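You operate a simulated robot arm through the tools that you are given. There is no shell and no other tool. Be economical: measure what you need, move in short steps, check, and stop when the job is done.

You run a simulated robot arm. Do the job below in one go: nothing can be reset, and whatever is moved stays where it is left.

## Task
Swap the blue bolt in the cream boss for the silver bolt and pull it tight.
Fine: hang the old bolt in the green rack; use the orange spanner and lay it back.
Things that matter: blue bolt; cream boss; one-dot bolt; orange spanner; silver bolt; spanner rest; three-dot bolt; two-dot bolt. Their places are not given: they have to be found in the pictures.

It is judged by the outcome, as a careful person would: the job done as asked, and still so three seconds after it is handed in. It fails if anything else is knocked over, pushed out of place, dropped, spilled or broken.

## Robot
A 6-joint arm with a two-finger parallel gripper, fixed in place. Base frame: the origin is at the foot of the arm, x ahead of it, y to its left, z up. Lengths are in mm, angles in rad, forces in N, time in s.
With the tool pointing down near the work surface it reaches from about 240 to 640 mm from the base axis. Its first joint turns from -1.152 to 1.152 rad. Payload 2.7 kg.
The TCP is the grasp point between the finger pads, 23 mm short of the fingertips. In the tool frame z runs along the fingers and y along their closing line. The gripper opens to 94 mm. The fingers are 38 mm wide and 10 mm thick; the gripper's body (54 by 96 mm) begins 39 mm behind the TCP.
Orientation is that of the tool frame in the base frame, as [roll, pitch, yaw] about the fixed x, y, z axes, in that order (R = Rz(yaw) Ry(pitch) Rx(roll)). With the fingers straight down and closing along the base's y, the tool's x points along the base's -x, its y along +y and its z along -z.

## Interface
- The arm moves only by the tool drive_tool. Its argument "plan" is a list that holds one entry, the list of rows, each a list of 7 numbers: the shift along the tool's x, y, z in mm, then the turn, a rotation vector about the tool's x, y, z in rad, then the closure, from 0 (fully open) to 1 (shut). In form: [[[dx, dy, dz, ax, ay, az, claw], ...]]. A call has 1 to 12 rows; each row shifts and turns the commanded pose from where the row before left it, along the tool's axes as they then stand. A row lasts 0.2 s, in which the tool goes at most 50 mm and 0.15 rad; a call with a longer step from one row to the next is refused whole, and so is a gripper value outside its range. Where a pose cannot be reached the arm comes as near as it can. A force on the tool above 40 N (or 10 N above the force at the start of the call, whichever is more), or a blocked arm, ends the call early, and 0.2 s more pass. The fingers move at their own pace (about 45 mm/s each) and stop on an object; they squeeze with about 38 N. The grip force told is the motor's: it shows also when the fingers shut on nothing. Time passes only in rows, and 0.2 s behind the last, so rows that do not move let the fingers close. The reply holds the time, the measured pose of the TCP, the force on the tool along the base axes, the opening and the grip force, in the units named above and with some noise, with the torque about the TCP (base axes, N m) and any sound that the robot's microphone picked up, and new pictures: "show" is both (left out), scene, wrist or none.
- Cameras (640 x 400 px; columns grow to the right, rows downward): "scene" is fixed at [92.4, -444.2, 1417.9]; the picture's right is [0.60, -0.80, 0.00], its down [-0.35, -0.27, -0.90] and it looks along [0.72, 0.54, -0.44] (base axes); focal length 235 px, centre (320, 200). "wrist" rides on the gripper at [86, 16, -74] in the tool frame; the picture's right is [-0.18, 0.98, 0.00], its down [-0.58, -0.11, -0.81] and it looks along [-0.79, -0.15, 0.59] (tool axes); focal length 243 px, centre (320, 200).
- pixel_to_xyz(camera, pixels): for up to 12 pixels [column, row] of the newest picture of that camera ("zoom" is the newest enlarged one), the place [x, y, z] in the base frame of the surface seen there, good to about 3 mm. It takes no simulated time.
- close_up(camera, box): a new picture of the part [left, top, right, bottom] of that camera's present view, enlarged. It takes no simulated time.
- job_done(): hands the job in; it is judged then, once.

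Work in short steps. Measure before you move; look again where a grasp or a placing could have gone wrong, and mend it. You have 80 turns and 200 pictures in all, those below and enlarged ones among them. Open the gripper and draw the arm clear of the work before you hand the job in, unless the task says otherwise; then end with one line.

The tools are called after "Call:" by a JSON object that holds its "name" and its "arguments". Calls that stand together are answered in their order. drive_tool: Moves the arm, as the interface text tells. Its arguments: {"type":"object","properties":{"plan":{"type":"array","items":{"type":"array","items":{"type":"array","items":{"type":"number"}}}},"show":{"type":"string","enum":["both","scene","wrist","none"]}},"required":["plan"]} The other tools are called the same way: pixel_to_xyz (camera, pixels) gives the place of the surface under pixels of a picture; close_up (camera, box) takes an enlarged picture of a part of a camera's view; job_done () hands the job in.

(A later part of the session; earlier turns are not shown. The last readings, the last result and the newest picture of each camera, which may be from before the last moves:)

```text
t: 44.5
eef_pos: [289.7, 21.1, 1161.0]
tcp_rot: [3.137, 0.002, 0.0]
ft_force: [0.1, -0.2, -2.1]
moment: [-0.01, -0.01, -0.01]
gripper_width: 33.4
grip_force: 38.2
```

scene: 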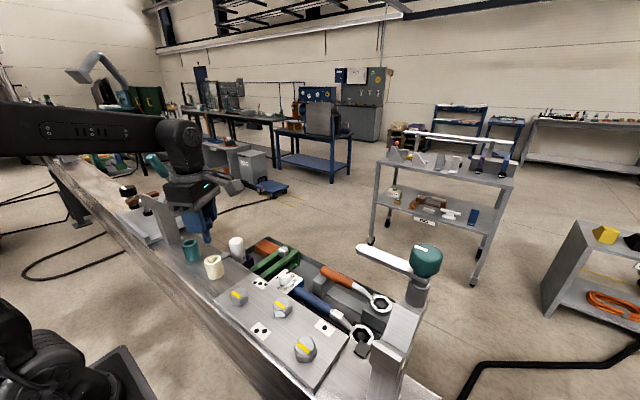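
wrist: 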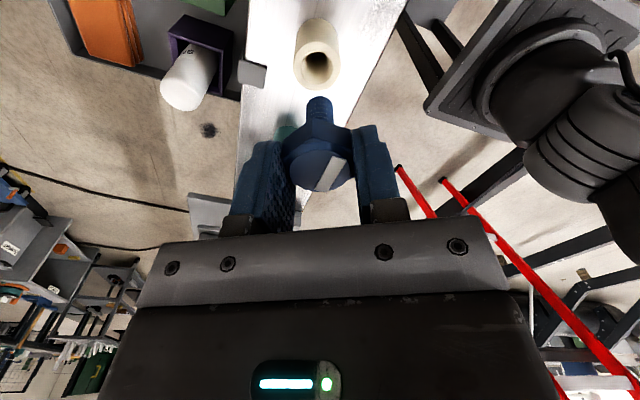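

The wrist reached yaw 0. The head bottom is about level with the fingertips (TCP−23). I'll move over the rack at (455, 24.5) and come down to z≈975 to look; the shank tip then is at ~917.

Call:
{"name": "drive_tool", "arguments": {"plan": [[[42, -1, 0, 0, 0, 0, 0.9], [42, -1, 0, 0, 0, 0, 0.9], [42, -1, 0, 0, 0, 0, 0.9], [40, 0, 0, 0, 0, 0, 0.9], [0, 0, 45, 0, 0, 0, 0.9], [0, 0, 45, 0, 0, 0, 0.9], [0, 0, 45, 0, 0, 0, 0.9], [0, 0, 45, 0, 0, 0, 0.9], [0, 0, 0, 0, 0, 0, 0.9]]]}}

Call:
{"name": "close_up", "arguments": {"camera": "scene", "box": [220, 205, 320, 285]}}

Call:
{"name": "close_up", "arguments": {"camera": "wrist", "box": [220, 0, 420, 200]}}

```text
t: 46.5
eef_pos: [451.9, 21.2, 978.9]
tcp_rot: [3.136, 0.001, -0.005]
ft_force: [0.3, -0.5, -0.8]
moment: [0.01, 0.03, 0.01]
gripper_width: 33.5
grip_force: 38.0
```

scene: 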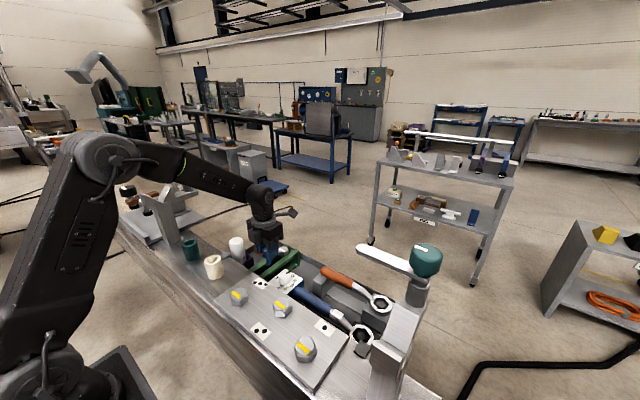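
wrist: 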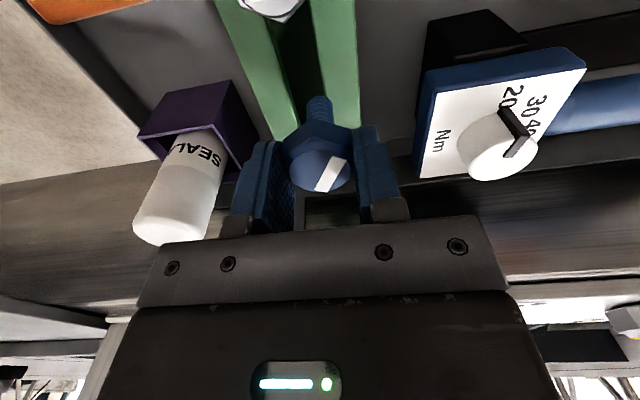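

```text
5.00 times, centred on (270, 245) of scene
```

zoom: 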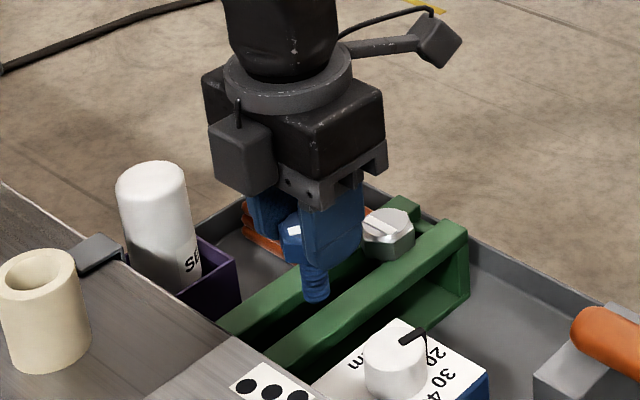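

```text
2.00 times, centred on (320, 100) of wrist
```

zoom: 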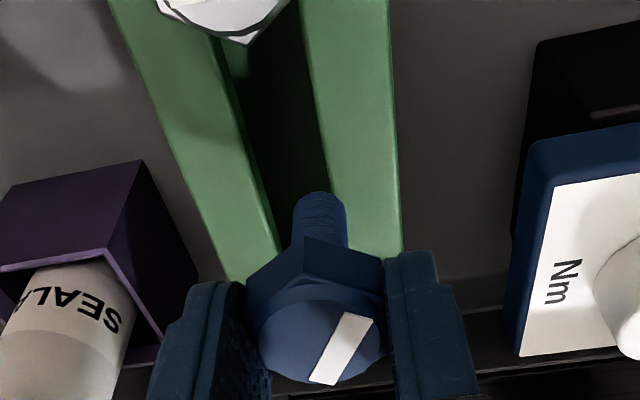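

The shank tip is over the slot. I'll measure the slot edges against the shank in this view.

Call:
{"name": "pixel_to_xyz", "arguments": {"camera": "zoom", "pixels": [[243, 150], [210, 190], [325, 150], [385, 190], [262, 200], [330, 190], [165, 110], [320, 205], [297, 205], [345, 205], [235, 20], [245, 42]]}}

```text
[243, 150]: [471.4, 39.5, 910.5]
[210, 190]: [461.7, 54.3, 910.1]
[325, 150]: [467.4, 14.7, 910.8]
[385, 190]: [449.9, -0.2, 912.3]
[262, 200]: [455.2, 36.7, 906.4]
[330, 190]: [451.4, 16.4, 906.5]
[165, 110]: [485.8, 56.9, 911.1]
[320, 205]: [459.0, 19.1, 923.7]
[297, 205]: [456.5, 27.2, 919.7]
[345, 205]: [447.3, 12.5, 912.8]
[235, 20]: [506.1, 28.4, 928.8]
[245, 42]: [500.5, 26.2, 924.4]
```

Slot centre measures y≈26.5 while the shank is at y≈21, so I shift +5 in y. Then I lower to just above the bars.

Call:
{"name": "drive_tool", "arguments": {"plan": [[[0, -5, 0, 0, 0, 0, 0.9], [2, 0, 15, 0, 0, 0, 0.9], [0, 0, 15, 0, 0, 0, 0.9], [0, 0, 8, 0, 0, 0, 0.9], [0, 0, 2, 0, 0, 0, 0.9]]]}}

Call:
{"name": "close_up", "arguments": {"camera": "scene", "box": [220, 205, 320, 285]}}

Call:
{"name": "close_up", "arguments": {"camera": "wrist", "box": [220, 0, 420, 200]}}

```text
t: 47.7
eef_pos: [455.6, 27.1, 939.9]
tcp_rot: [3.137, 0.002, -0.001]
ft_force: [-0.1, -0.1, -1.9]
moment: [0.0, 0.0, -0.02]
gripper_width: 33.4
grip_force: 38.0
```

scene: 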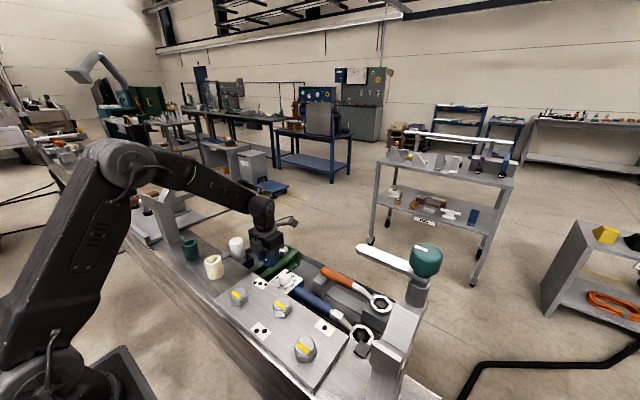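
wrist: 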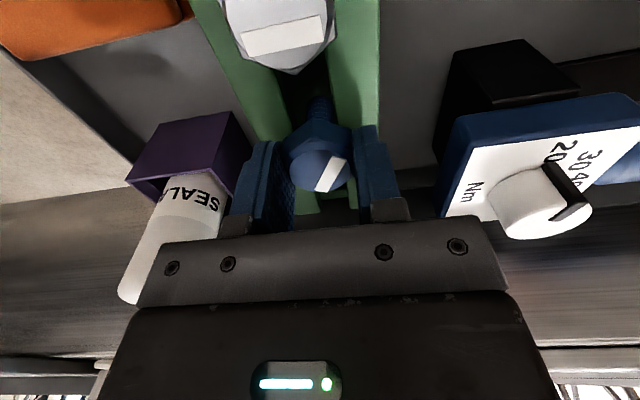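

```text
5.00 times, centred on (270, 245) of scene
```

zoom: 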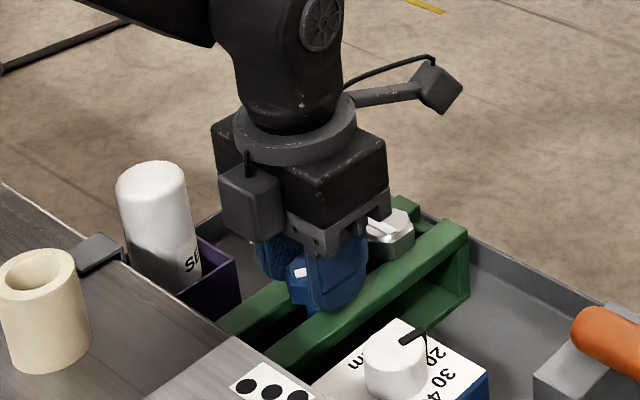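

```text
2.00 times, centred on (320, 100) of wrist
```

zoom: 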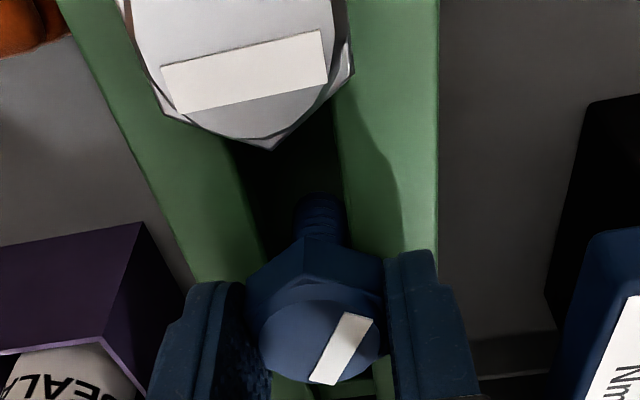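

The shank is in the slot and the head about 5 mm above the bars. I'll lower in small steps watching fz.

Call:
{"name": "drive_tool", "arguments": {"plan": [[[0, 0, 1.5, 0, 0, 0, 0.9], [0, 0, 1.5, 0, 0, 0, 0.9], [0, 0, 1, 0, 0, 0, 0.9]]], "show": "none"}}

Call:
{"name": "drive_tool", "arguments": {"plan": [[[0, 0, 1, 0, 0, 0, 0.9], [0, 0, 0, 0, 0, 0, 0.9]]], "show": "wrist"}}

Call:
{"name": "close_up", "arguments": {"camera": "wrist", "box": [250, 80, 390, 200]}}

```text
t: 48.5
eef_pos: [456.8, 28.4, 936.0]
tcp_rot: [3.137, 0.003, -0.004]
ft_force: [0.1, 0.6, -2.6]
moment: [0.02, 0.03, 0.05]
gripper_width: 33.2
grip_force: 38.3
```

```text
t: 49.1
eef_pos: [457.2, 26.1, 935.3]
tcp_rot: [3.136, 0.004, -0.002]
ft_force: [0.0, 0.0, -1.8]
moment: [-0.02, 0.06, 0.0]
gripper_width: 33.2
grip_force: 38.3
```

wrist: 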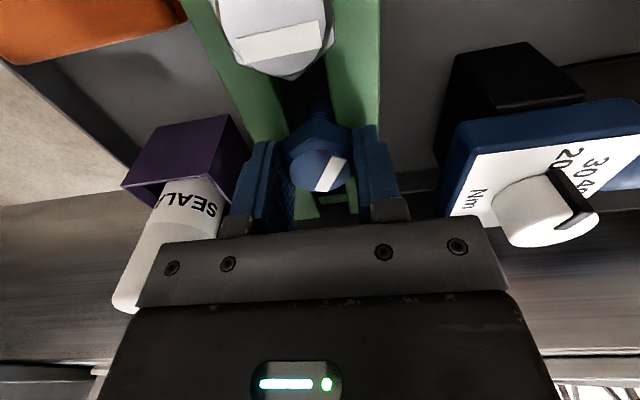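

```text
3.33 times, centred on (320, 140) of wrist
```

zoom: 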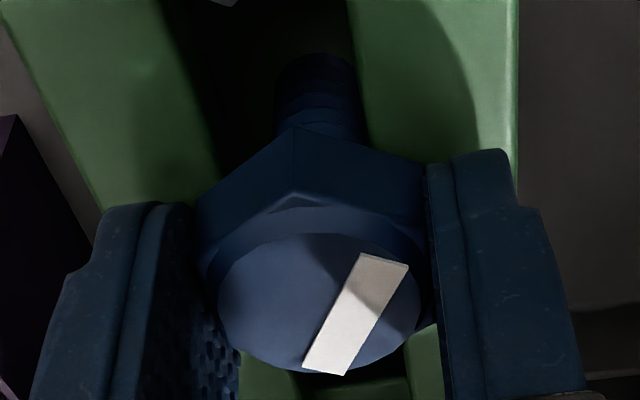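

The head looks centred over the slot with no contact yet. I'll go down another 2–3 mm in small steps.

Call:
{"name": "drive_tool", "arguments": {"plan": [[[0, 0, 1, 0, 0, 0, 0.9], [0, 0, 0, 0, 0, 0, 0.9]]], "show": "none"}}

Call:
{"name": "drive_tool", "arguments": {"plan": [[[0, 0, 1, 0, 0, 0, 0.9], [0, 0, 0, 0, 0, 0, 0.9]]], "show": "none"}}

Call:
{"name": "drive_tool", "arguments": {"plan": [[[0, 0, 0.7, 0, 0, 0, 0.9], [0, 0, 0, 0, 0, 0, 0.9]]], "show": "none"}}

```text
t: 49.7
eef_pos: [456.2, 26.1, 934.2]
tcp_rot: [3.137, 0.001, -0.003]
ft_force: [-0.4, 0.2, -2.0]
moment: [-0.02, 0.0, 0.03]
gripper_width: 33.5
grip_force: 38.0
```

```text
t: 50.3
eef_pos: [457.0, 25.6, 933.3]
tcp_rot: [3.136, 0.002, -0.003]
ft_force: [-2.8, -0.2, 6.5]
moment: [0.13, -0.06, 0.01]
gripper_width: 33.3
grip_force: 38.4
```

```text
t: 50.9
eef_pos: [456.9, 26.5, 933.3]
tcp_rot: [3.138, 0.0, -0.002]
ft_force: [-8.1, -4.3, 23.6]
moment: [0.08, -0.1, -0.01]
gripper_width: 33.3
grip_force: 37.8
```

Contact at 933.3 (fz 23 N). I'll ease off 0.7 mm, open and rise.

Call:
{"name": "drive_tool", "arguments": {"plan": [[[0, 0, -0.6, 0, 0, 0, 0.9], [0, 0, 0, 0, 0, 0, 0.5], [0, 0, 0, 0, 0, 0, 0.45], [0, 0, 0, 0, 0, 0, 0.45], [0, 0, -15, 0, 0, 0, 0.45], [0, 0, -30, 0, 0, 0, 0.45], [0, 0, 0, 0, 0, 0, 0.45]]]}}

Call:
{"name": "close_up", "arguments": {"camera": "wrist", "box": [200, 0, 440, 180]}}

```text
t: 52.5
eef_pos: [456.5, 27.3, 977.4]
tcp_rot: [3.136, 0.005, -0.003]
ft_force: [0.6, 0.6, 0.5]
moment: [0.0, -0.01, 0.02]
gripper_width: 51.7
grip_force: 0.0
```

scene: 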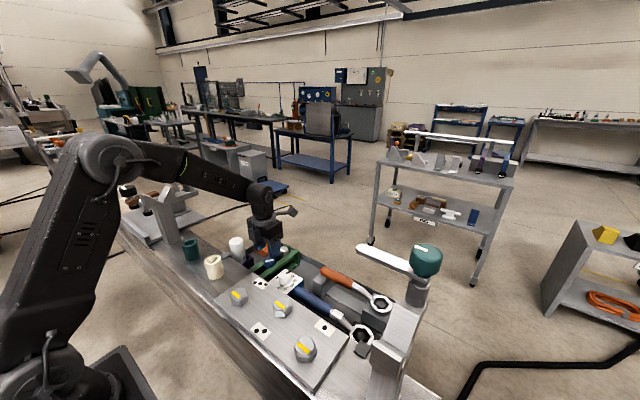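
wrist: 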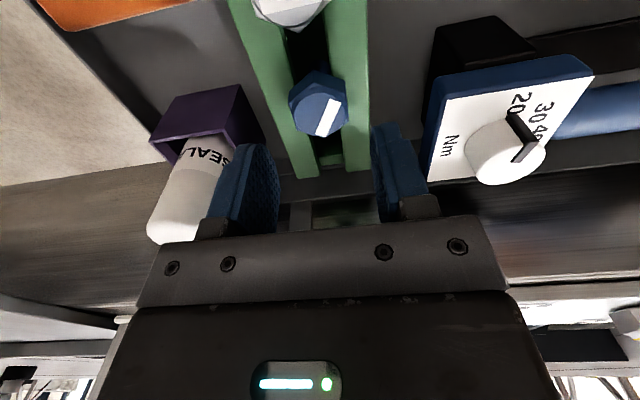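

```text
2.22 times, centred on (320, 90) of wrist
```

zoom: 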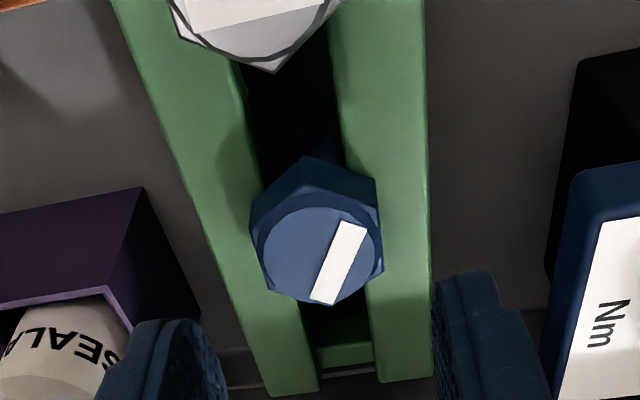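

The blue bolt hangs in the rack. I'll move 57 mm to above the silver bolt and look.

Call:
{"name": "drive_tool", "arguments": {"plan": [[[20, 0, 0, 0, 0, 0, 0.4], [20, 0, 0, 0, 0, 0, 0.4], [17, 0, 0, 0, 0, 0, 0.4], [0, 0, 0, 0, 0, 0, 0.4]]], "show": "wrist"}}

Call:
{"name": "close_up", "arguments": {"camera": "wrist", "box": [220, 20, 420, 180]}}

Call:
{"name": "pixel_to_xyz", "arguments": {"camera": "wrist", "pixels": [[318, 100], [290, 100], [346, 100], [318, 72], [318, 130], [318, 115]]}}

```text
t: 53.5
eef_pos: [512.6, 27.0, 979.2]
tcp_rot: [3.138, 0.001, -0.001]
ft_force: [0.4, 0.5, 0.2]
moment: [-0.01, -0.03, -0.02]
gripper_width: 56.6
grip_force: 0.0
```

wrist: 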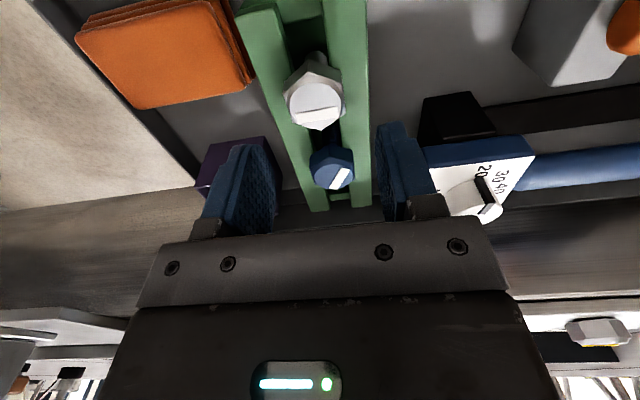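

```text
2.50 times, centred on (320, 100) of wrist
```

zoom: 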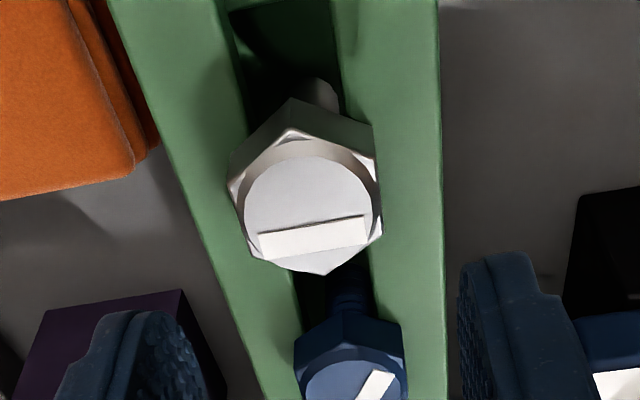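

```text
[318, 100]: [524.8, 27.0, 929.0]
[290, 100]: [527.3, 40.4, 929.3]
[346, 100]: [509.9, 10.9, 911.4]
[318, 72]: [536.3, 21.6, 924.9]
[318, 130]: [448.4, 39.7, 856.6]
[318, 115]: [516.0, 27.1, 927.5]
```

The silver head centre is about (518, 27), flats facing ±y, with the blue bolt clear. I'll move +5 in x, lower to z≈936 and grip.

Call:
{"name": "drive_tool", "arguments": {"plan": [[[5, 0, 0, 0, 0, 0, 0.35], [0, 0, 20, 0, 0, 0, 0.35], [0, 0, 18, 0, 0, 0, 0.35], [0, 0, 4.5, 0, 0, 0, 0.35], [0, 0, 0, 0, 0, 0, 0.9], [0, 0, 0, 0, 0, 0, 0.9], [0, 0, 0, 0, 0, 0, 0.9], [0, 0, 0, 0, 0, 0, 0.9]]], "show": "wrist"}}

Call:
{"name": "close_up", "arguments": {"camera": "wrist", "box": [250, 80, 390, 200]}}

```text
t: 55.3
eef_pos: [517.3, 26.6, 934.8]
tcp_rot: [3.136, 0.003, -0.002]
ft_force: [-0.5, -0.3, 0.8]
moment: [-0.01, 0.0, 0.01]
gripper_width: 33.3
grip_force: 38.0
```

wrist: 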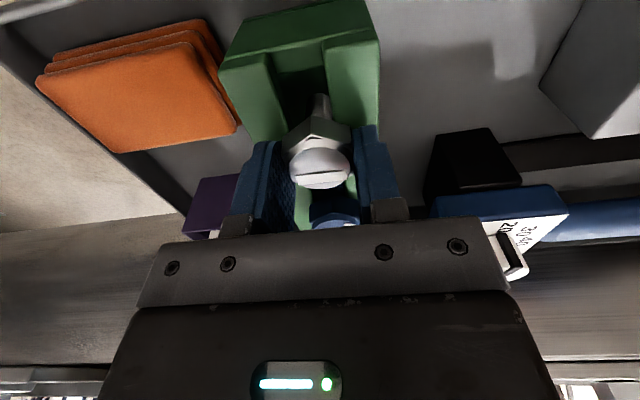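

```text
3.33 times, centred on (320, 140) of wrist
```

zoom: 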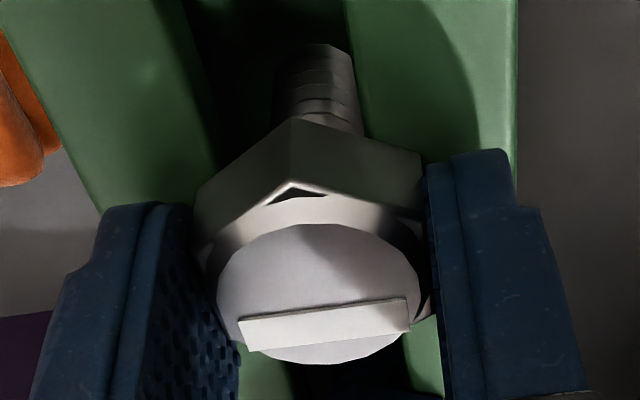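

It is gripped on the flats at 33.3 mm. I'll lift straight up to about z 1160, then carry it toward the boss.

Call:
{"name": "drive_tool", "arguments": {"plan": [[[0, 0, -10, 0, 0, 0, 0.9], [0, 0, -20, 0, 0, 0, 0.9], [0, 0, -45, 0, 0, 0, 0.9], [0, 0, -45, 0, 0, 0, 0.9], [0, 0, -45, 0, 0, 0, 0.9], [0, 0, -45, 0, 0, 0, 0.9], [0, 0, -15, 0, 0, 0, 0.9], [-45, 1.5, 0, 0, 0, 0, 0.9], [-45, 1.5, 0, 0, 0, 0, 0.9], [-45, 1.5, 0, 0, 0, 0, 0.9], [-45, 1.5, 0, 0, 0, 0, 0.9], [-45, 1.5, 0, 0, 0, 0, 0.9]]]}}

Call:
{"name": "close_up", "arguments": {"camera": "wrist", "box": [250, 0, 390, 200]}}

```text
t: 57.9
eef_pos: [293.7, 21.1, 1161.8]
tcp_rot: [3.136, 0.001, -0.001]
ft_force: [-0.3, 1.0, -1.7]
moment: [0.0, 0.02, 0.01]
gripper_width: 33.3
grip_force: 37.7
```

scene: 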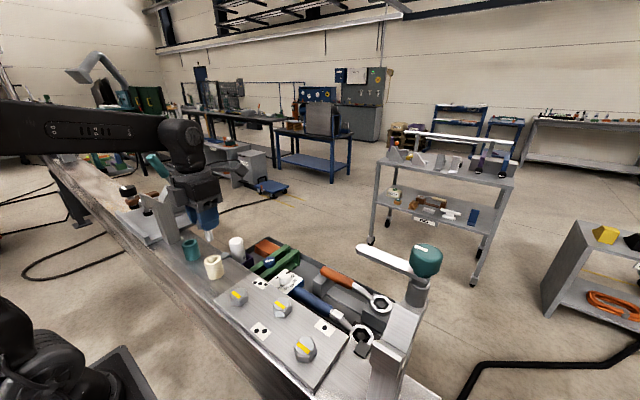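
wrist: 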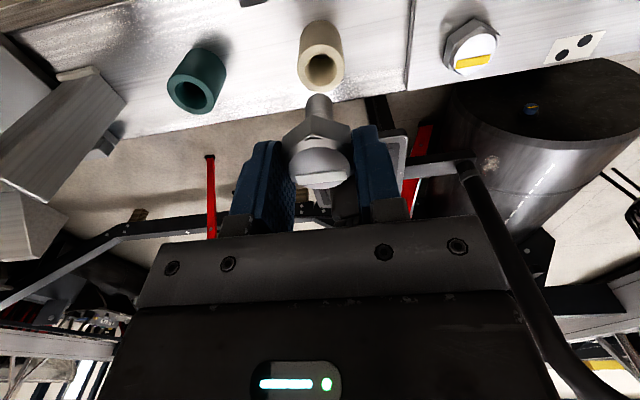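

```text
2.00 times, centred on (320, 100) of wrist
```

zoom: 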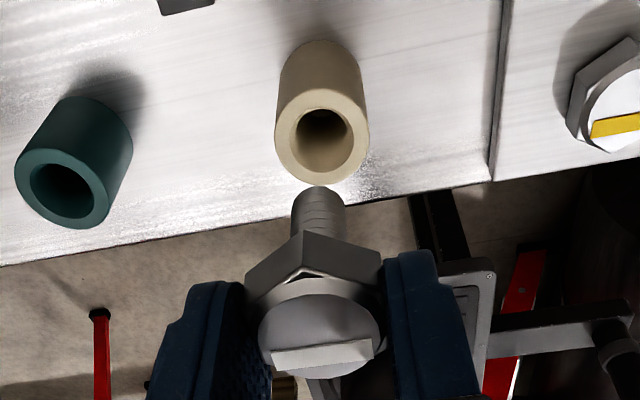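

Using the camera model, the boss axis is about (290.3, 20). I'll shift there and lower until the tip is about 10 mm above the rim, then look.

Call:
{"name": "drive_tool", "arguments": {"plan": [[[-3.4, 1, 0, 0, 0, 0, 0.9], [0, 0, 25, 0, 0, 0, 0.9], [0, 0, 18, 0, 0, 0, 0.9], [0, 0, 0, 0, 0, 0, 0.9]]]}}

Call:
{"name": "close_up", "arguments": {"camera": "scene", "box": [180, 220, 260, 285]}}

Call:
{"name": "close_up", "arguments": {"camera": "wrist", "box": [250, 30, 390, 200]}}

```text
t: 58.9
eef_pos: [290.6, 18.6, 1117.9]
tcp_rot: [3.137, 0.002, 0.0]
ft_force: [0.3, -0.4, -1.7]
moment: [0.02, 0.04, 0.0]
gripper_width: 33.6
grip_force: 38.0
```

scene: 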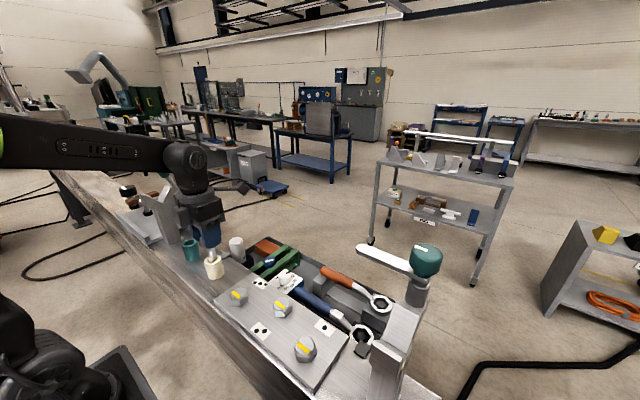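
wrist: 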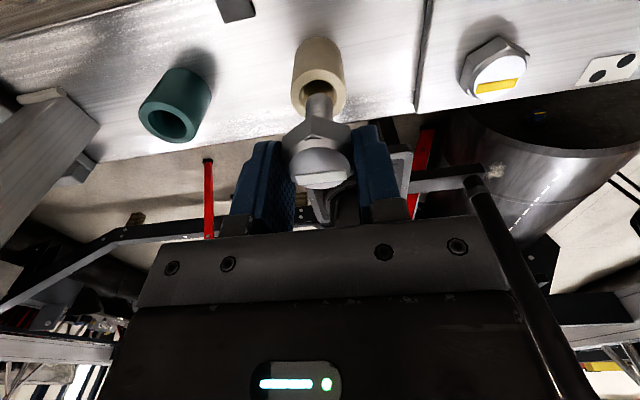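

```text
6.15 times, centred on (220, 252) of scene
```

zoom: 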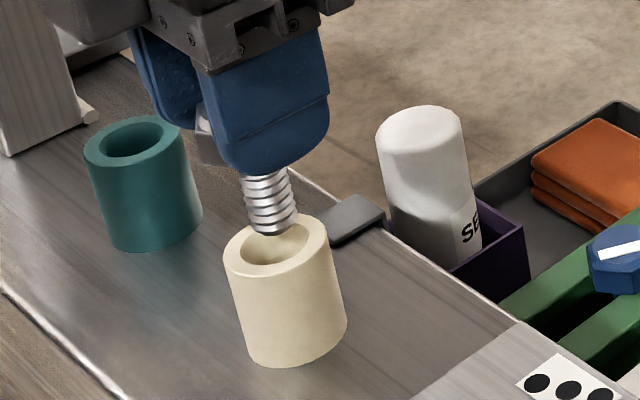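

```text
2.35 times, centred on (320, 115) of wrist
```

zoom: 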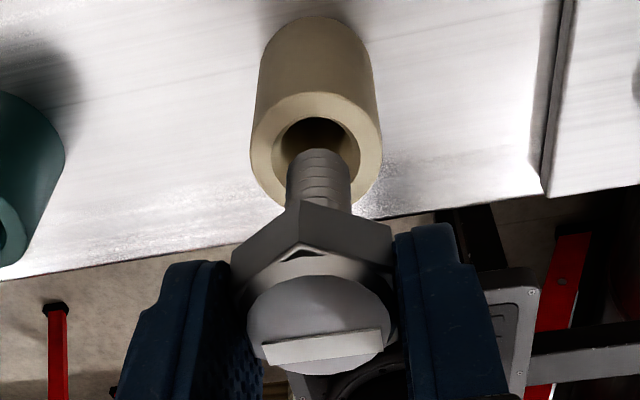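

The shank is over the hole. A small shift (+1 x, +1 y), then I lower until thread contact.

Call:
{"name": "drive_tool", "arguments": {"plan": [[[1, -1, 5, 0, 0, 0, 0.9], [0, 0, 10, 0, 0, 0, 0.9], [0, 0, 10, 0, 0, 0, 0.9], [0, 0, 8, 0, 0, 0, 0.9], [0, 0, 3, 0, 0, 0, 0.9]]], "show": "wrist"}}

Call:
{"name": "close_up", "arguments": {"camera": "scene", "box": [180, 220, 260, 285]}}

```text
t: 60.1
eef_pos: [291.4, 20.4, 1081.6]
tcp_rot: [3.136, 0.004, -0.001]
ft_force: [-5.5, 0.2, -0.8]
moment: [0.02, 0.18, 0.03]
gripper_width: 33.1
grip_force: 37.5
```

wrist: 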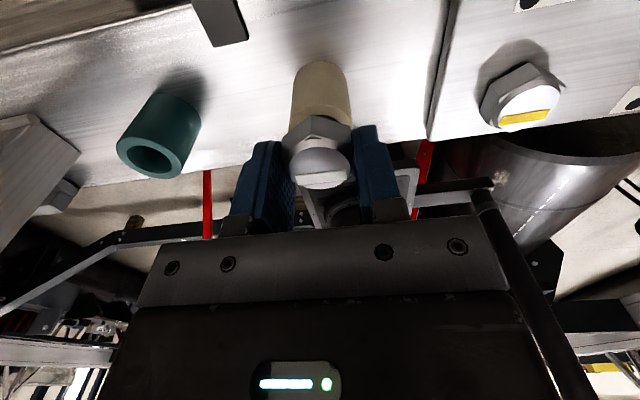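

```text
6.15 times, centred on (220, 252) of scene
```

zoom: 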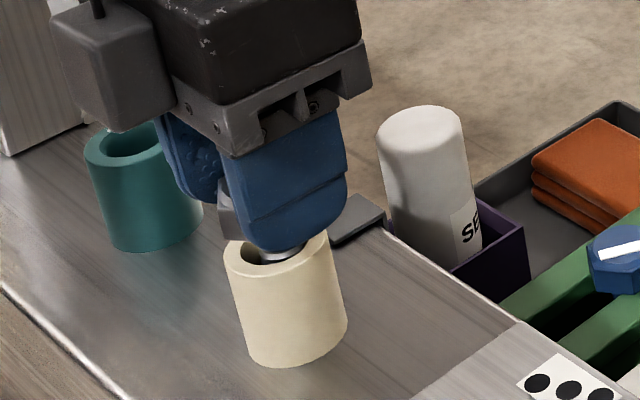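

The shank is in the hole. I'll shift −0.7 in x and lower slowly to find thread contact.

Call:
{"name": "drive_tool", "arguments": {"plan": [[[-0.7, 0, 1, 0, 0, 0, 0.9], [0, 0, 1, 0, 0, 0, 0.9], [0, 0, 1, 0, 0, 0, 0.9]]], "show": "none"}}

Call:
{"name": "drive_tool", "arguments": {"plan": [[[0, 0, 1, 0, 0, 0, 0.9], [0, 0, 1, 0, 0, 0, 0.9]]], "show": "none"}}

```text
t: 60.9
eef_pos: [290.9, 21.6, 1079.7]
tcp_rot: [3.137, 0.003, -0.003]
ft_force: [-5.8, 0.4, -0.4]
moment: [0.03, 0.16, 0.0]
gripper_width: 33.3
grip_force: 37.6
```

```text
t: 61.5
eef_pos: [290.2, 20.8, 1077.1]
tcp_rot: [3.136, 0.003, -0.001]
ft_force: [-5.5, 1.6, 0.2]
moment: [0.07, 0.22, -0.03]
gripper_width: 33.3
grip_force: 37.6
```

There is only light contact. I'll start turning clockwise (positive about tool z) while easing down.

Call:
{"name": "drive_tool", "arguments": {"plan": [[[0, 0, 0.25, 0, 0, 0.15, 0.9], [0, 0, 0.25, 0, 0, 0.15, 0.9], [0, 0, 0.25, 0, 0, 0.15, 0.9], [0, 0, 0.25, 0, 0, 0.15, 0.9], [0, 0, 0.25, 0, 0, 0.15, 0.9], [0, 0, 0.25, 0, 0, 0.15, 0.9], [0, 0, 0.2, 0, 0, 0.15, 0.9], [0, 0, 0.2, 0, 0, 0.15, 0.9], [0, 0, 0.2, 0, 0, 0.15, 0.9], [0, 0, 0.2, 0, 0, 0.15, 0.9]]], "show": "wrist"}}

```text
t: 63.7
eef_pos: [289.4, 21.6, 1075.5]
tcp_rot: [3.139, -0.005, -1.503]
ft_force: [-13.0, -0.5, 1.7]
moment: [0.84, 0.55, 0.0]
gripper_width: 33.4
grip_force: 38.4
```

wrist: 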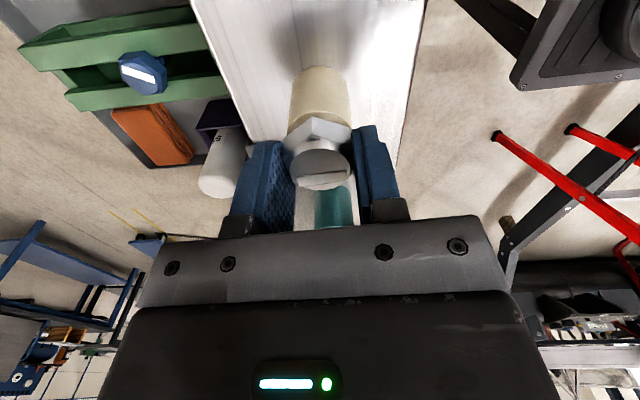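

Forces are fine. I'll continue clockwise for another 2.1 rad.

Call:
{"name": "drive_tool", "arguments": {"plan": [[[0, 0, 0.15, 0, 0, 0.15, 0.9], [0, 0, 0.15, 0, 0, 0.15, 0.9], [0, 0, 0.15, 0, 0, 0.15, 0.9], [0, 0, 0.15, 0, 0, 0.15, 0.9], [0, 0, 0.15, 0, 0, 0.15, 0.9], [0, 0, 0.15, 0, 0, 0.15, 0.9], [0, 0, 0.15, 0, 0, 0.15, 0.9], [0, 0, 0.15, 0, 0, 0.15, 0.9], [0, 0, 0.15, 0, 0, 0.15, 0.9], [0, 0, 0.15, 0, 0, 0.15, 0.9], [0, 0, 0.15, 0, 0, 0.15, 0.9]]], "show": "none"}}

Call:
{"name": "drive_tool", "arguments": {"plan": [[[0, 0, 0.1, 0, 0, 0.15, 0.9], [0, 0, 0.1, 0, 0, 0.15, 0.9], [0, 0, 0.1, 0, 0, 0.15, 0.9], [0, 0, 0, 0, 0, 0, 0.9]]], "show": "wrist"}}

Call:
{"name": "close_up", "arguments": {"camera": "wrist", "box": [250, 50, 390, 200]}}

```text
t: 66.1
eef_pos: [290.6, 21.1, 1073.2]
tcp_rot: [-3.137, -0.003, 3.129]
ft_force: [-2.9, 4.3, -3.1]
moment: [0.11, 1.07, 0.01]
gripper_width: 33.3
grip_force: 37.8
```

```text
t: 67.1
eef_pos: [290.2, 20.0, 1073.1]
tcp_rot: [-3.132, 0.001, 2.68]
ft_force: [-7.2, -15.0, -3.0]
moment: [0.01, 0.61, -0.02]
gripper_width: 33.4
grip_force: 38.4
```

wrist: 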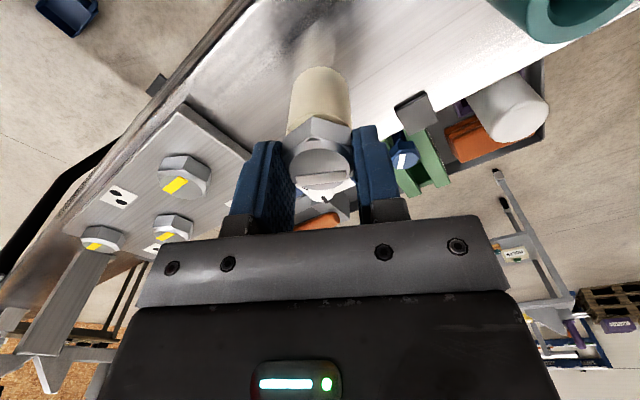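

```text
2.67 times, centred on (320, 125) of wrist
```

zoom: 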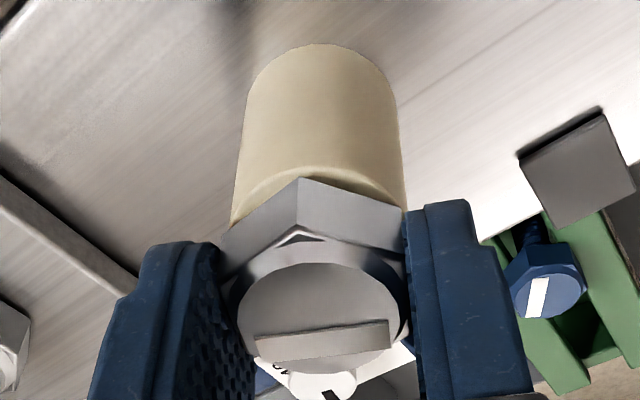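

It is threading well (3.6 rad so far). I'll open, rewind by π, regrip and continue clockwise.

Call:
{"name": "drive_tool", "arguments": {"plan": [[[0, 0, 0, 0, 0, 0, 0.35], [0, 0, 0, 0, 0, 0, 0.35], [0, 0, 0, 0, 0, -0.1496, 0.35], [0, 0, 0, 0, 0, -0.1496, 0.35], [0, 0, 0, 0, 0, -0.1496, 0.35], [0, 0, 0, 0, 0, -0.1496, 0.35], [0, 0, 0, 0, 0, -0.1496, 0.35], [0, 0, 0, 0, 0, -0.1496, 0.35], [0, 0, 0, 0, 0, -0.1496, 0.35], [0, 0, 0, 0, 0, -0.1496, 0.35], [0, 0, 0, 0, 0, -0.1496, 0.35]]], "show": "none"}}

Call:
{"name": "drive_tool", "arguments": {"plan": [[[0, 0, 0, 0, 0, -0.1496, 0.35], [0, 0, 0, 0, 0, -0.1496, 0.35], [0, 0, 0, 0, 0, -0.1496, 0.35], [0, 0, 0, 0, 0, -0.1496, 0.35], [0, 0, 0, 0, 0, -0.1496, 0.35], [0, 0, 0, 0, 0, -0.1496, 0.35], [0, 0, 0, 0, 0, -0.1496, 0.35], [0, 0, 0, 0, 0, -0.1496, 0.35], [0, 0, 0, 0, 0, -0.1496, 0.35], [0, 0, 0, 0, 0, -0.1496, 0.35], [0, 0, 0, 0, 0, -0.1496, 0.35], [0, 0, 0, 0, 0, -0.1496, 0.35]]], "show": "wrist"}}

Call:
{"name": "close_up", "arguments": {"camera": "wrist", "box": [250, 50, 390, 200]}}

```text
t: 69.5
eef_pos: [291.0, 20.7, 1073.0]
tcp_rot: [-3.139, -0.004, -2.251]
ft_force: [-0.3, -0.2, 0.1]
moment: [0.01, 0.0, 0.0]
gripper_width: 61.0
grip_force: 0.0
```

```text
t: 72.1
eef_pos: [291.5, 19.3, 1073.7]
tcp_rot: [3.138, 0.0, -0.457]
ft_force: [0.0, 0.0, 0.5]
moment: [0.0, -0.01, 0.0]
gripper_width: 61.1
grip_force: 0.0
```

wrist: 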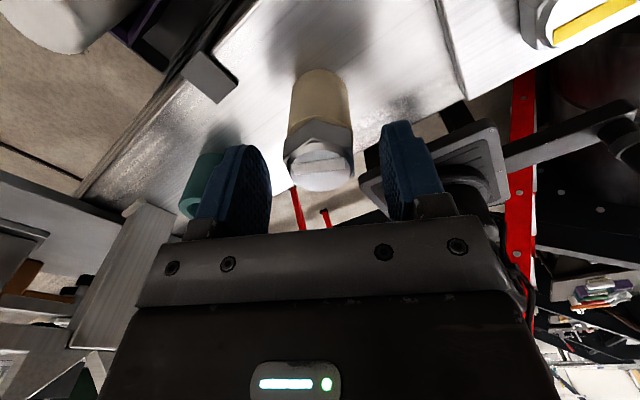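

```text
2.67 times, centred on (320, 125) of wrist
```

zoom: 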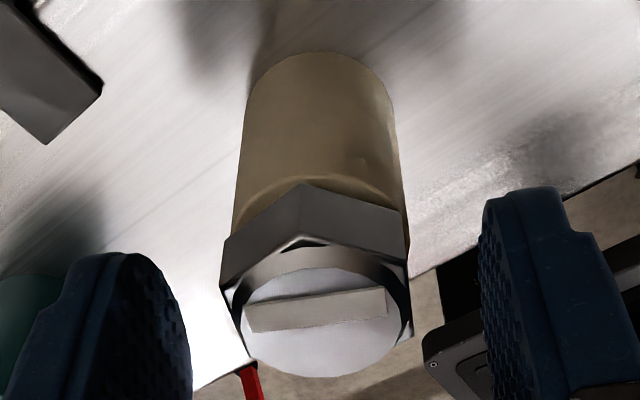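

Aligned again. I'll regrip 2 mm lower and turn clockwise about 3 rad, watching torque.

Call:
{"name": "drive_tool", "arguments": {"plan": [[[0, 0, 2, 0, 0, 0, 0.9], [0, 0, 0, 0, 0, 0, 0.9], [0, 0, 0, 0, 0, 0, 0.9], [0, 0, 0.1, 0, 0, 0.15, 0.9], [0, 0, 0.1, 0, 0, 0.15, 0.9], [0, 0, 0.1, 0, 0, 0.15, 0.9], [0, 0, 0.1, 0, 0, 0.15, 0.9], [0, 0, 0.1, 0, 0, 0.15, 0.9], [0, 0, 0.1, 0, 0, 0.15, 0.9], [0, 0, 0.1, 0, 0, 0.15, 0.9], [0, 0, 0.1, 0, 0, 0.15, 0.9], [0, 0, 0.1, 0, 0, 0.15, 0.9]]], "show": "none"}}

Call:
{"name": "drive_tool", "arguments": {"plan": [[[0, 0, 0.1, 0, 0, 0.15, 0.9], [0, 0, 0.1, 0, 0, 0.15, 0.9], [0, 0, 0.1, 0, 0, 0.15, 0.9], [0, 0, 0.1, 0, 0, 0.15, 0.9], [0, 0, 0.1, 0, 0, 0.15, 0.9], [0, 0, 0.1, 0, 0, 0.15, 0.9], [0, 0, 0.1, 0, 0, 0.15, 0.9], [0, 0, 0.1, 0, 0, 0.15, 0.9], [0, 0, 0.1, 0, 0, 0.15, 0.9], [0, 0, 0.1, 0, 0, 0.15, 0.9], [0, 0, 0.1, 0, 0, 0.15, 0.9]]], "show": "wrist"}}

Call:
{"name": "close_up", "arguments": {"camera": "wrist", "box": [250, 50, 390, 200]}}

```text
t: 74.7
eef_pos: [289.5, 18.5, 1069.2]
tcp_rot: [3.135, -0.01, -1.81]
ft_force: [-17.8, -24.9, 5.2]
moment: [-0.14, 0.2, 0.02]
gripper_width: 33.1
grip_force: 38.5
```

```text
t: 77.1
eef_pos: [289.8, 19.7, 1069.7]
tcp_rot: [-3.133, -0.007, 2.822]
ft_force: [-19.7, -10.2, -2.6]
moment: [0.31, 0.73, -0.01]
gripper_width: 33.5
grip_force: 38.1
```

wrist: 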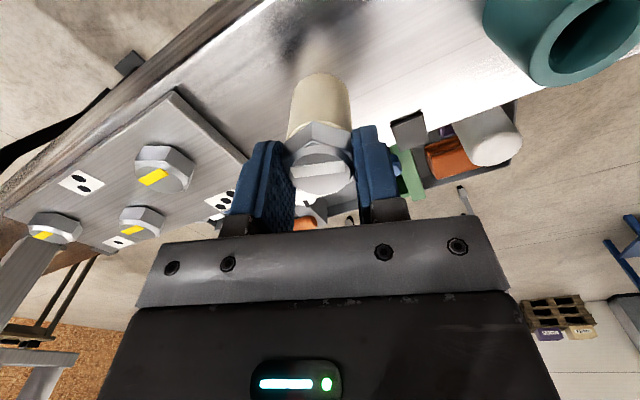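

```text
2.67 times, centred on (320, 125) of wrist
```

zoom: 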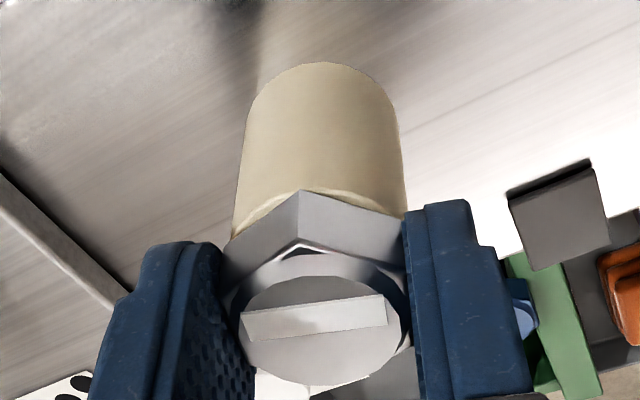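

No seating torque yet after 6.6 rad. I'll turn a little further before rewinding.

Call:
{"name": "drive_tool", "arguments": {"plan": [[[0, 0, 0.1, 0, 0, 0.15, 0.9], [0, 0, 0.1, 0, 0, 0.15, 0.9], [0, 0, 0.1, 0, 0, 0.15, 0.9], [0, 0, 0, 0, 0, 0.15, 0.9], [0, 0, 0, 0, 0, 0, 0.9]]], "show": "wrist"}}

Call:
{"name": "close_up", "arguments": {"camera": "wrist", "box": [250, 50, 390, 200]}}

Call:
{"name": "close_up", "arguments": {"camera": "scene", "box": [180, 220, 260, 285]}}

```text
t: 78.3
eef_pos: [289.6, 20.0, 1068.2]
tcp_rot: [-3.131, -0.002, 2.224]
ft_force: [-21.0, 2.8, -1.8]
moment: [0.6, 0.81, -0.04]
gripper_width: 33.5
grip_force: 38.0
```

wrist: 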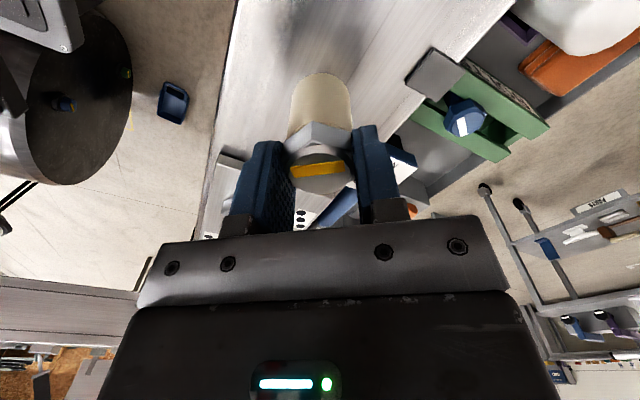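

```text
2.67 times, centred on (320, 125) of wrist
```

zoom: 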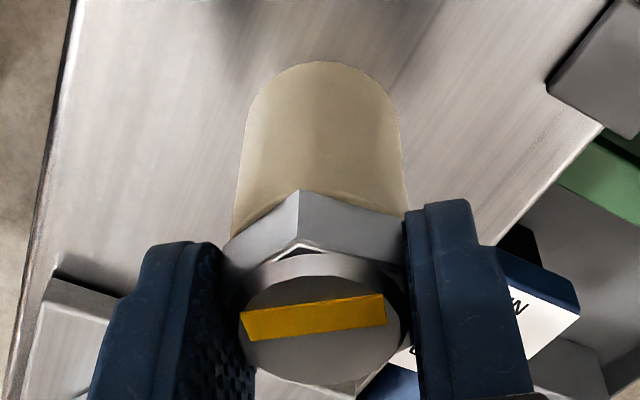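

```text
6.15 times, centred on (220, 252) of scene
```

zoom: 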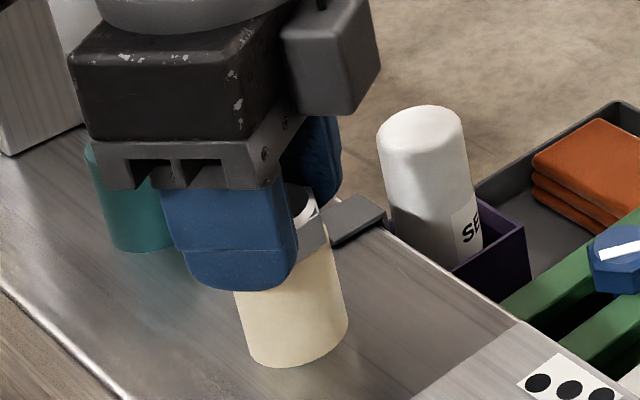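

The stripe has turned yellow, so the bolt is seated by hand. Next I release, rise and rotate toward yaw −π/2 for picking up the orange spanner.

Call:
{"name": "drive_tool", "arguments": {"plan": [[[0, 0, 0, 0, 0, 0, 0.4], [0, 0, 0, 0, 0, 0, 0.3], [0, 0, -20, 0, 0, 0, 0.3], [0, 0, -40, 0, 0, 0, 0.3], [0, 0, -40, 0, 0, -0.12, 0.3], [0, 0, 0, 0, 0, -0.15, 0.3], [0, 0, 0, 0, 0, -0.15, 0.3], [0, 0, 0, 0, 0, -0.15, 0.3], [0, 0, 0, 0, 0, -0.15, 0.3], [0, 0, 0, 0, 0, -0.15, 0.3], [0, 0, 0, 0, 0, -0.15, 0.3], [0, 0, 0, 0, 0, -0.15, 0.3]]], "show": "scene"}}

Call:
{"name": "close_up", "arguments": {"camera": "scene", "box": [180, 220, 260, 285]}}

Call:
{"name": "drive_tool", "arguments": {"plan": [[[0, 0, 0, 0, 0, -0.15, 0.4], [0, 0, 0, 0, 0, -0.15, 0.4], [0, 0, 0, 0, 0, -0.15, 0.4], [0, 0, 0, 0, 0, -0.15, 0.4], [0, 0, 0, 0, 0, -0.15, 0.4], [0, 0, 0, 0, 0, -0.15, 0.4], [0, 0, 0, 0, 0, -0.15, 0.4], [0, 0, 0, 0, 0, -0.15, 0.4], [0, 0, 0, 0, 0, -0.118, 0.4], [0, 0, 0, 0, 0, 0, 0.4]]], "show": "none"}}

```text
t: 80.9
eef_pos: [292.6, 20.5, 1168.9]
tcp_rot: [-3.138, -0.004, -2.885]
ft_force: [-0.3, -0.4, 0.3]
moment: [0.0, 0.01, -0.03]
gripper_width: 65.7
grip_force: 0.1
```

scene: 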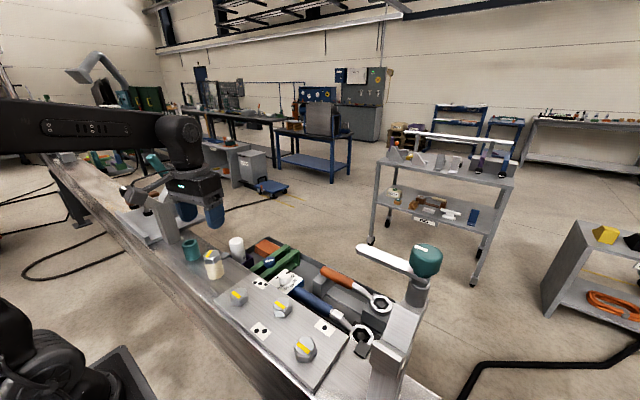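

```text
6.15 times, centred on (220, 252) of scene
```

zoom: 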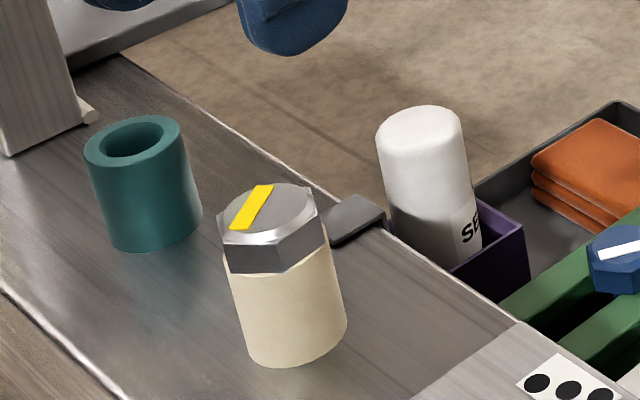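

```text
t: 83.1
eef_pos: [291.4, 20.4, 1169.2]
tcp_rot: [3.14, -0.004, -1.57]
ft_force: [-0.4, 0.5, 1.6]
moment: [0.02, 0.0, 0.02]
gripper_width: 56.5
grip_force: 0.1
```

The silver bolt sits flush. I'll measure its centre and hex corners, plus the bottle top and the plate bolts as obstacles for the spanner swing.

Call:
{"name": "pixel_to_xyz", "arguments": {"camera": "zoom", "pixels": [[267, 213], [225, 222], [317, 205], [255, 237], [303, 232], [281, 272], [325, 240], [420, 120], [136, 145], [285, 330]]}}

Call:
{"name": "pixel_to_xyz", "arguments": {"camera": "scene", "pixels": [[239, 294], [283, 306], [305, 346], [330, 270], [355, 280], [380, 302], [345, 277], [320, 270], [337, 290], [350, 292], [374, 276], [425, 252]]}}

```text
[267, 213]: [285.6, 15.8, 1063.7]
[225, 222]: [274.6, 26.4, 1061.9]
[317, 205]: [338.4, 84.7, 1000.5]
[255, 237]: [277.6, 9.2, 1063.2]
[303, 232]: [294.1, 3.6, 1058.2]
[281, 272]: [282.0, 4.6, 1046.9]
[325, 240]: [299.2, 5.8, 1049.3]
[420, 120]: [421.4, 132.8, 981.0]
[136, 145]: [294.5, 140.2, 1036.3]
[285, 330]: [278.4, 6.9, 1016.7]
```

```text
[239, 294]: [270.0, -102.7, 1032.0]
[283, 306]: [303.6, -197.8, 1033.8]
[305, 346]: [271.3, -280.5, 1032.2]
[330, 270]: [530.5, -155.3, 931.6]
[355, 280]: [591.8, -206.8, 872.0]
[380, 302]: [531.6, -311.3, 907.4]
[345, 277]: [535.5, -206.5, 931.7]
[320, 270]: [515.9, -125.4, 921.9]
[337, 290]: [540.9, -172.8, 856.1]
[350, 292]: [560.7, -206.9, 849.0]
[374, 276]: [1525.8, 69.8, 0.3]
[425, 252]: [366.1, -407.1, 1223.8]
```

The bottle top is at z≈981, well below the swing height. I'll check the post with the white bar near the spanner, and look at the spanner up close.

Call:
{"name": "pixel_to_xyz", "arguments": {"camera": "scene", "pixels": [[362, 250], [380, 256], [400, 262], [425, 265], [420, 295], [412, 320], [385, 330], [425, 247]]}}

Call:
{"name": "close_up", "arguments": {"camera": "scene", "box": [315, 255, 400, 320]}}

```text
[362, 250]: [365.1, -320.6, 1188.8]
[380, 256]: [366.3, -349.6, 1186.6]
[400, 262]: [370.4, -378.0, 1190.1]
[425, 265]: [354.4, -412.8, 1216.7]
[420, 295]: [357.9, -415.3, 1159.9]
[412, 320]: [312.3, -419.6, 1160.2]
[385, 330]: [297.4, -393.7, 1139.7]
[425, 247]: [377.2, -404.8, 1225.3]
```

```text
6.15 times, centred on (358, 288) of scene
```

zoom: 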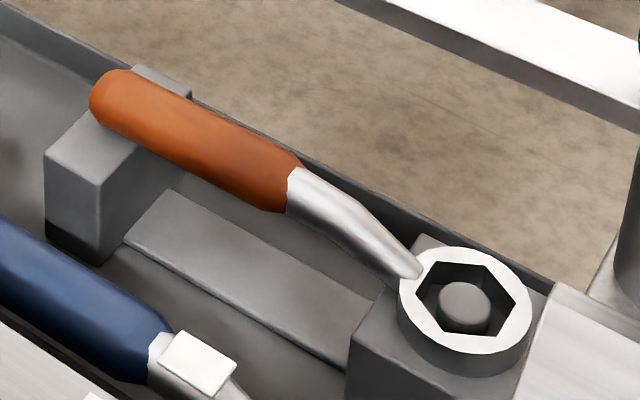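

The ring rests around a peg. I'll measure hex corner directions on the ring's top face and the handle axis and floor heights.

Call:
{"name": "pixel_to_xyz", "arguments": {"camera": "zoom", "pixels": [[436, 259], [488, 263], [521, 303], [494, 338], [438, 333], [411, 291], [466, 297], [197, 120], [280, 165], [245, 195], [185, 143], [250, 260]]}}

Call:
{"name": "pixel_to_xyz", "arguments": {"camera": "zoom", "pixels": [[100, 80], [290, 170], [275, 205], [92, 115], [80, 160], [340, 195], [325, 215], [465, 250], [525, 330], [400, 310], [465, 350], [160, 115]]}}

```text
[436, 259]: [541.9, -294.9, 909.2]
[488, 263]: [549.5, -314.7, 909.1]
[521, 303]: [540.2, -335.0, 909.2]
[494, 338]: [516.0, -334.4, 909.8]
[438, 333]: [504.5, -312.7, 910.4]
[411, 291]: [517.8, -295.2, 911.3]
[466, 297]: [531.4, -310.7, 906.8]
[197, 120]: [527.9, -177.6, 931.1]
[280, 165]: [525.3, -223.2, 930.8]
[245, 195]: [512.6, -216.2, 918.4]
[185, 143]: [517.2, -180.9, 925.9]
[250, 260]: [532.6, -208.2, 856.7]
```

```text
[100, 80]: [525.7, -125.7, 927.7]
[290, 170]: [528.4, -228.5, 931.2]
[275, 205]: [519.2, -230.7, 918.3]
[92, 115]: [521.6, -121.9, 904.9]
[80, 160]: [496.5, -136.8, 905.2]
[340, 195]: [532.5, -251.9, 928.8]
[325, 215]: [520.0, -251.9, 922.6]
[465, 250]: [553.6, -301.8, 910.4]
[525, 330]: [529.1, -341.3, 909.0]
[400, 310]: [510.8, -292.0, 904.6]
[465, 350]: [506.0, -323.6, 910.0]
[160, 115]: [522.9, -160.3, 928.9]
```

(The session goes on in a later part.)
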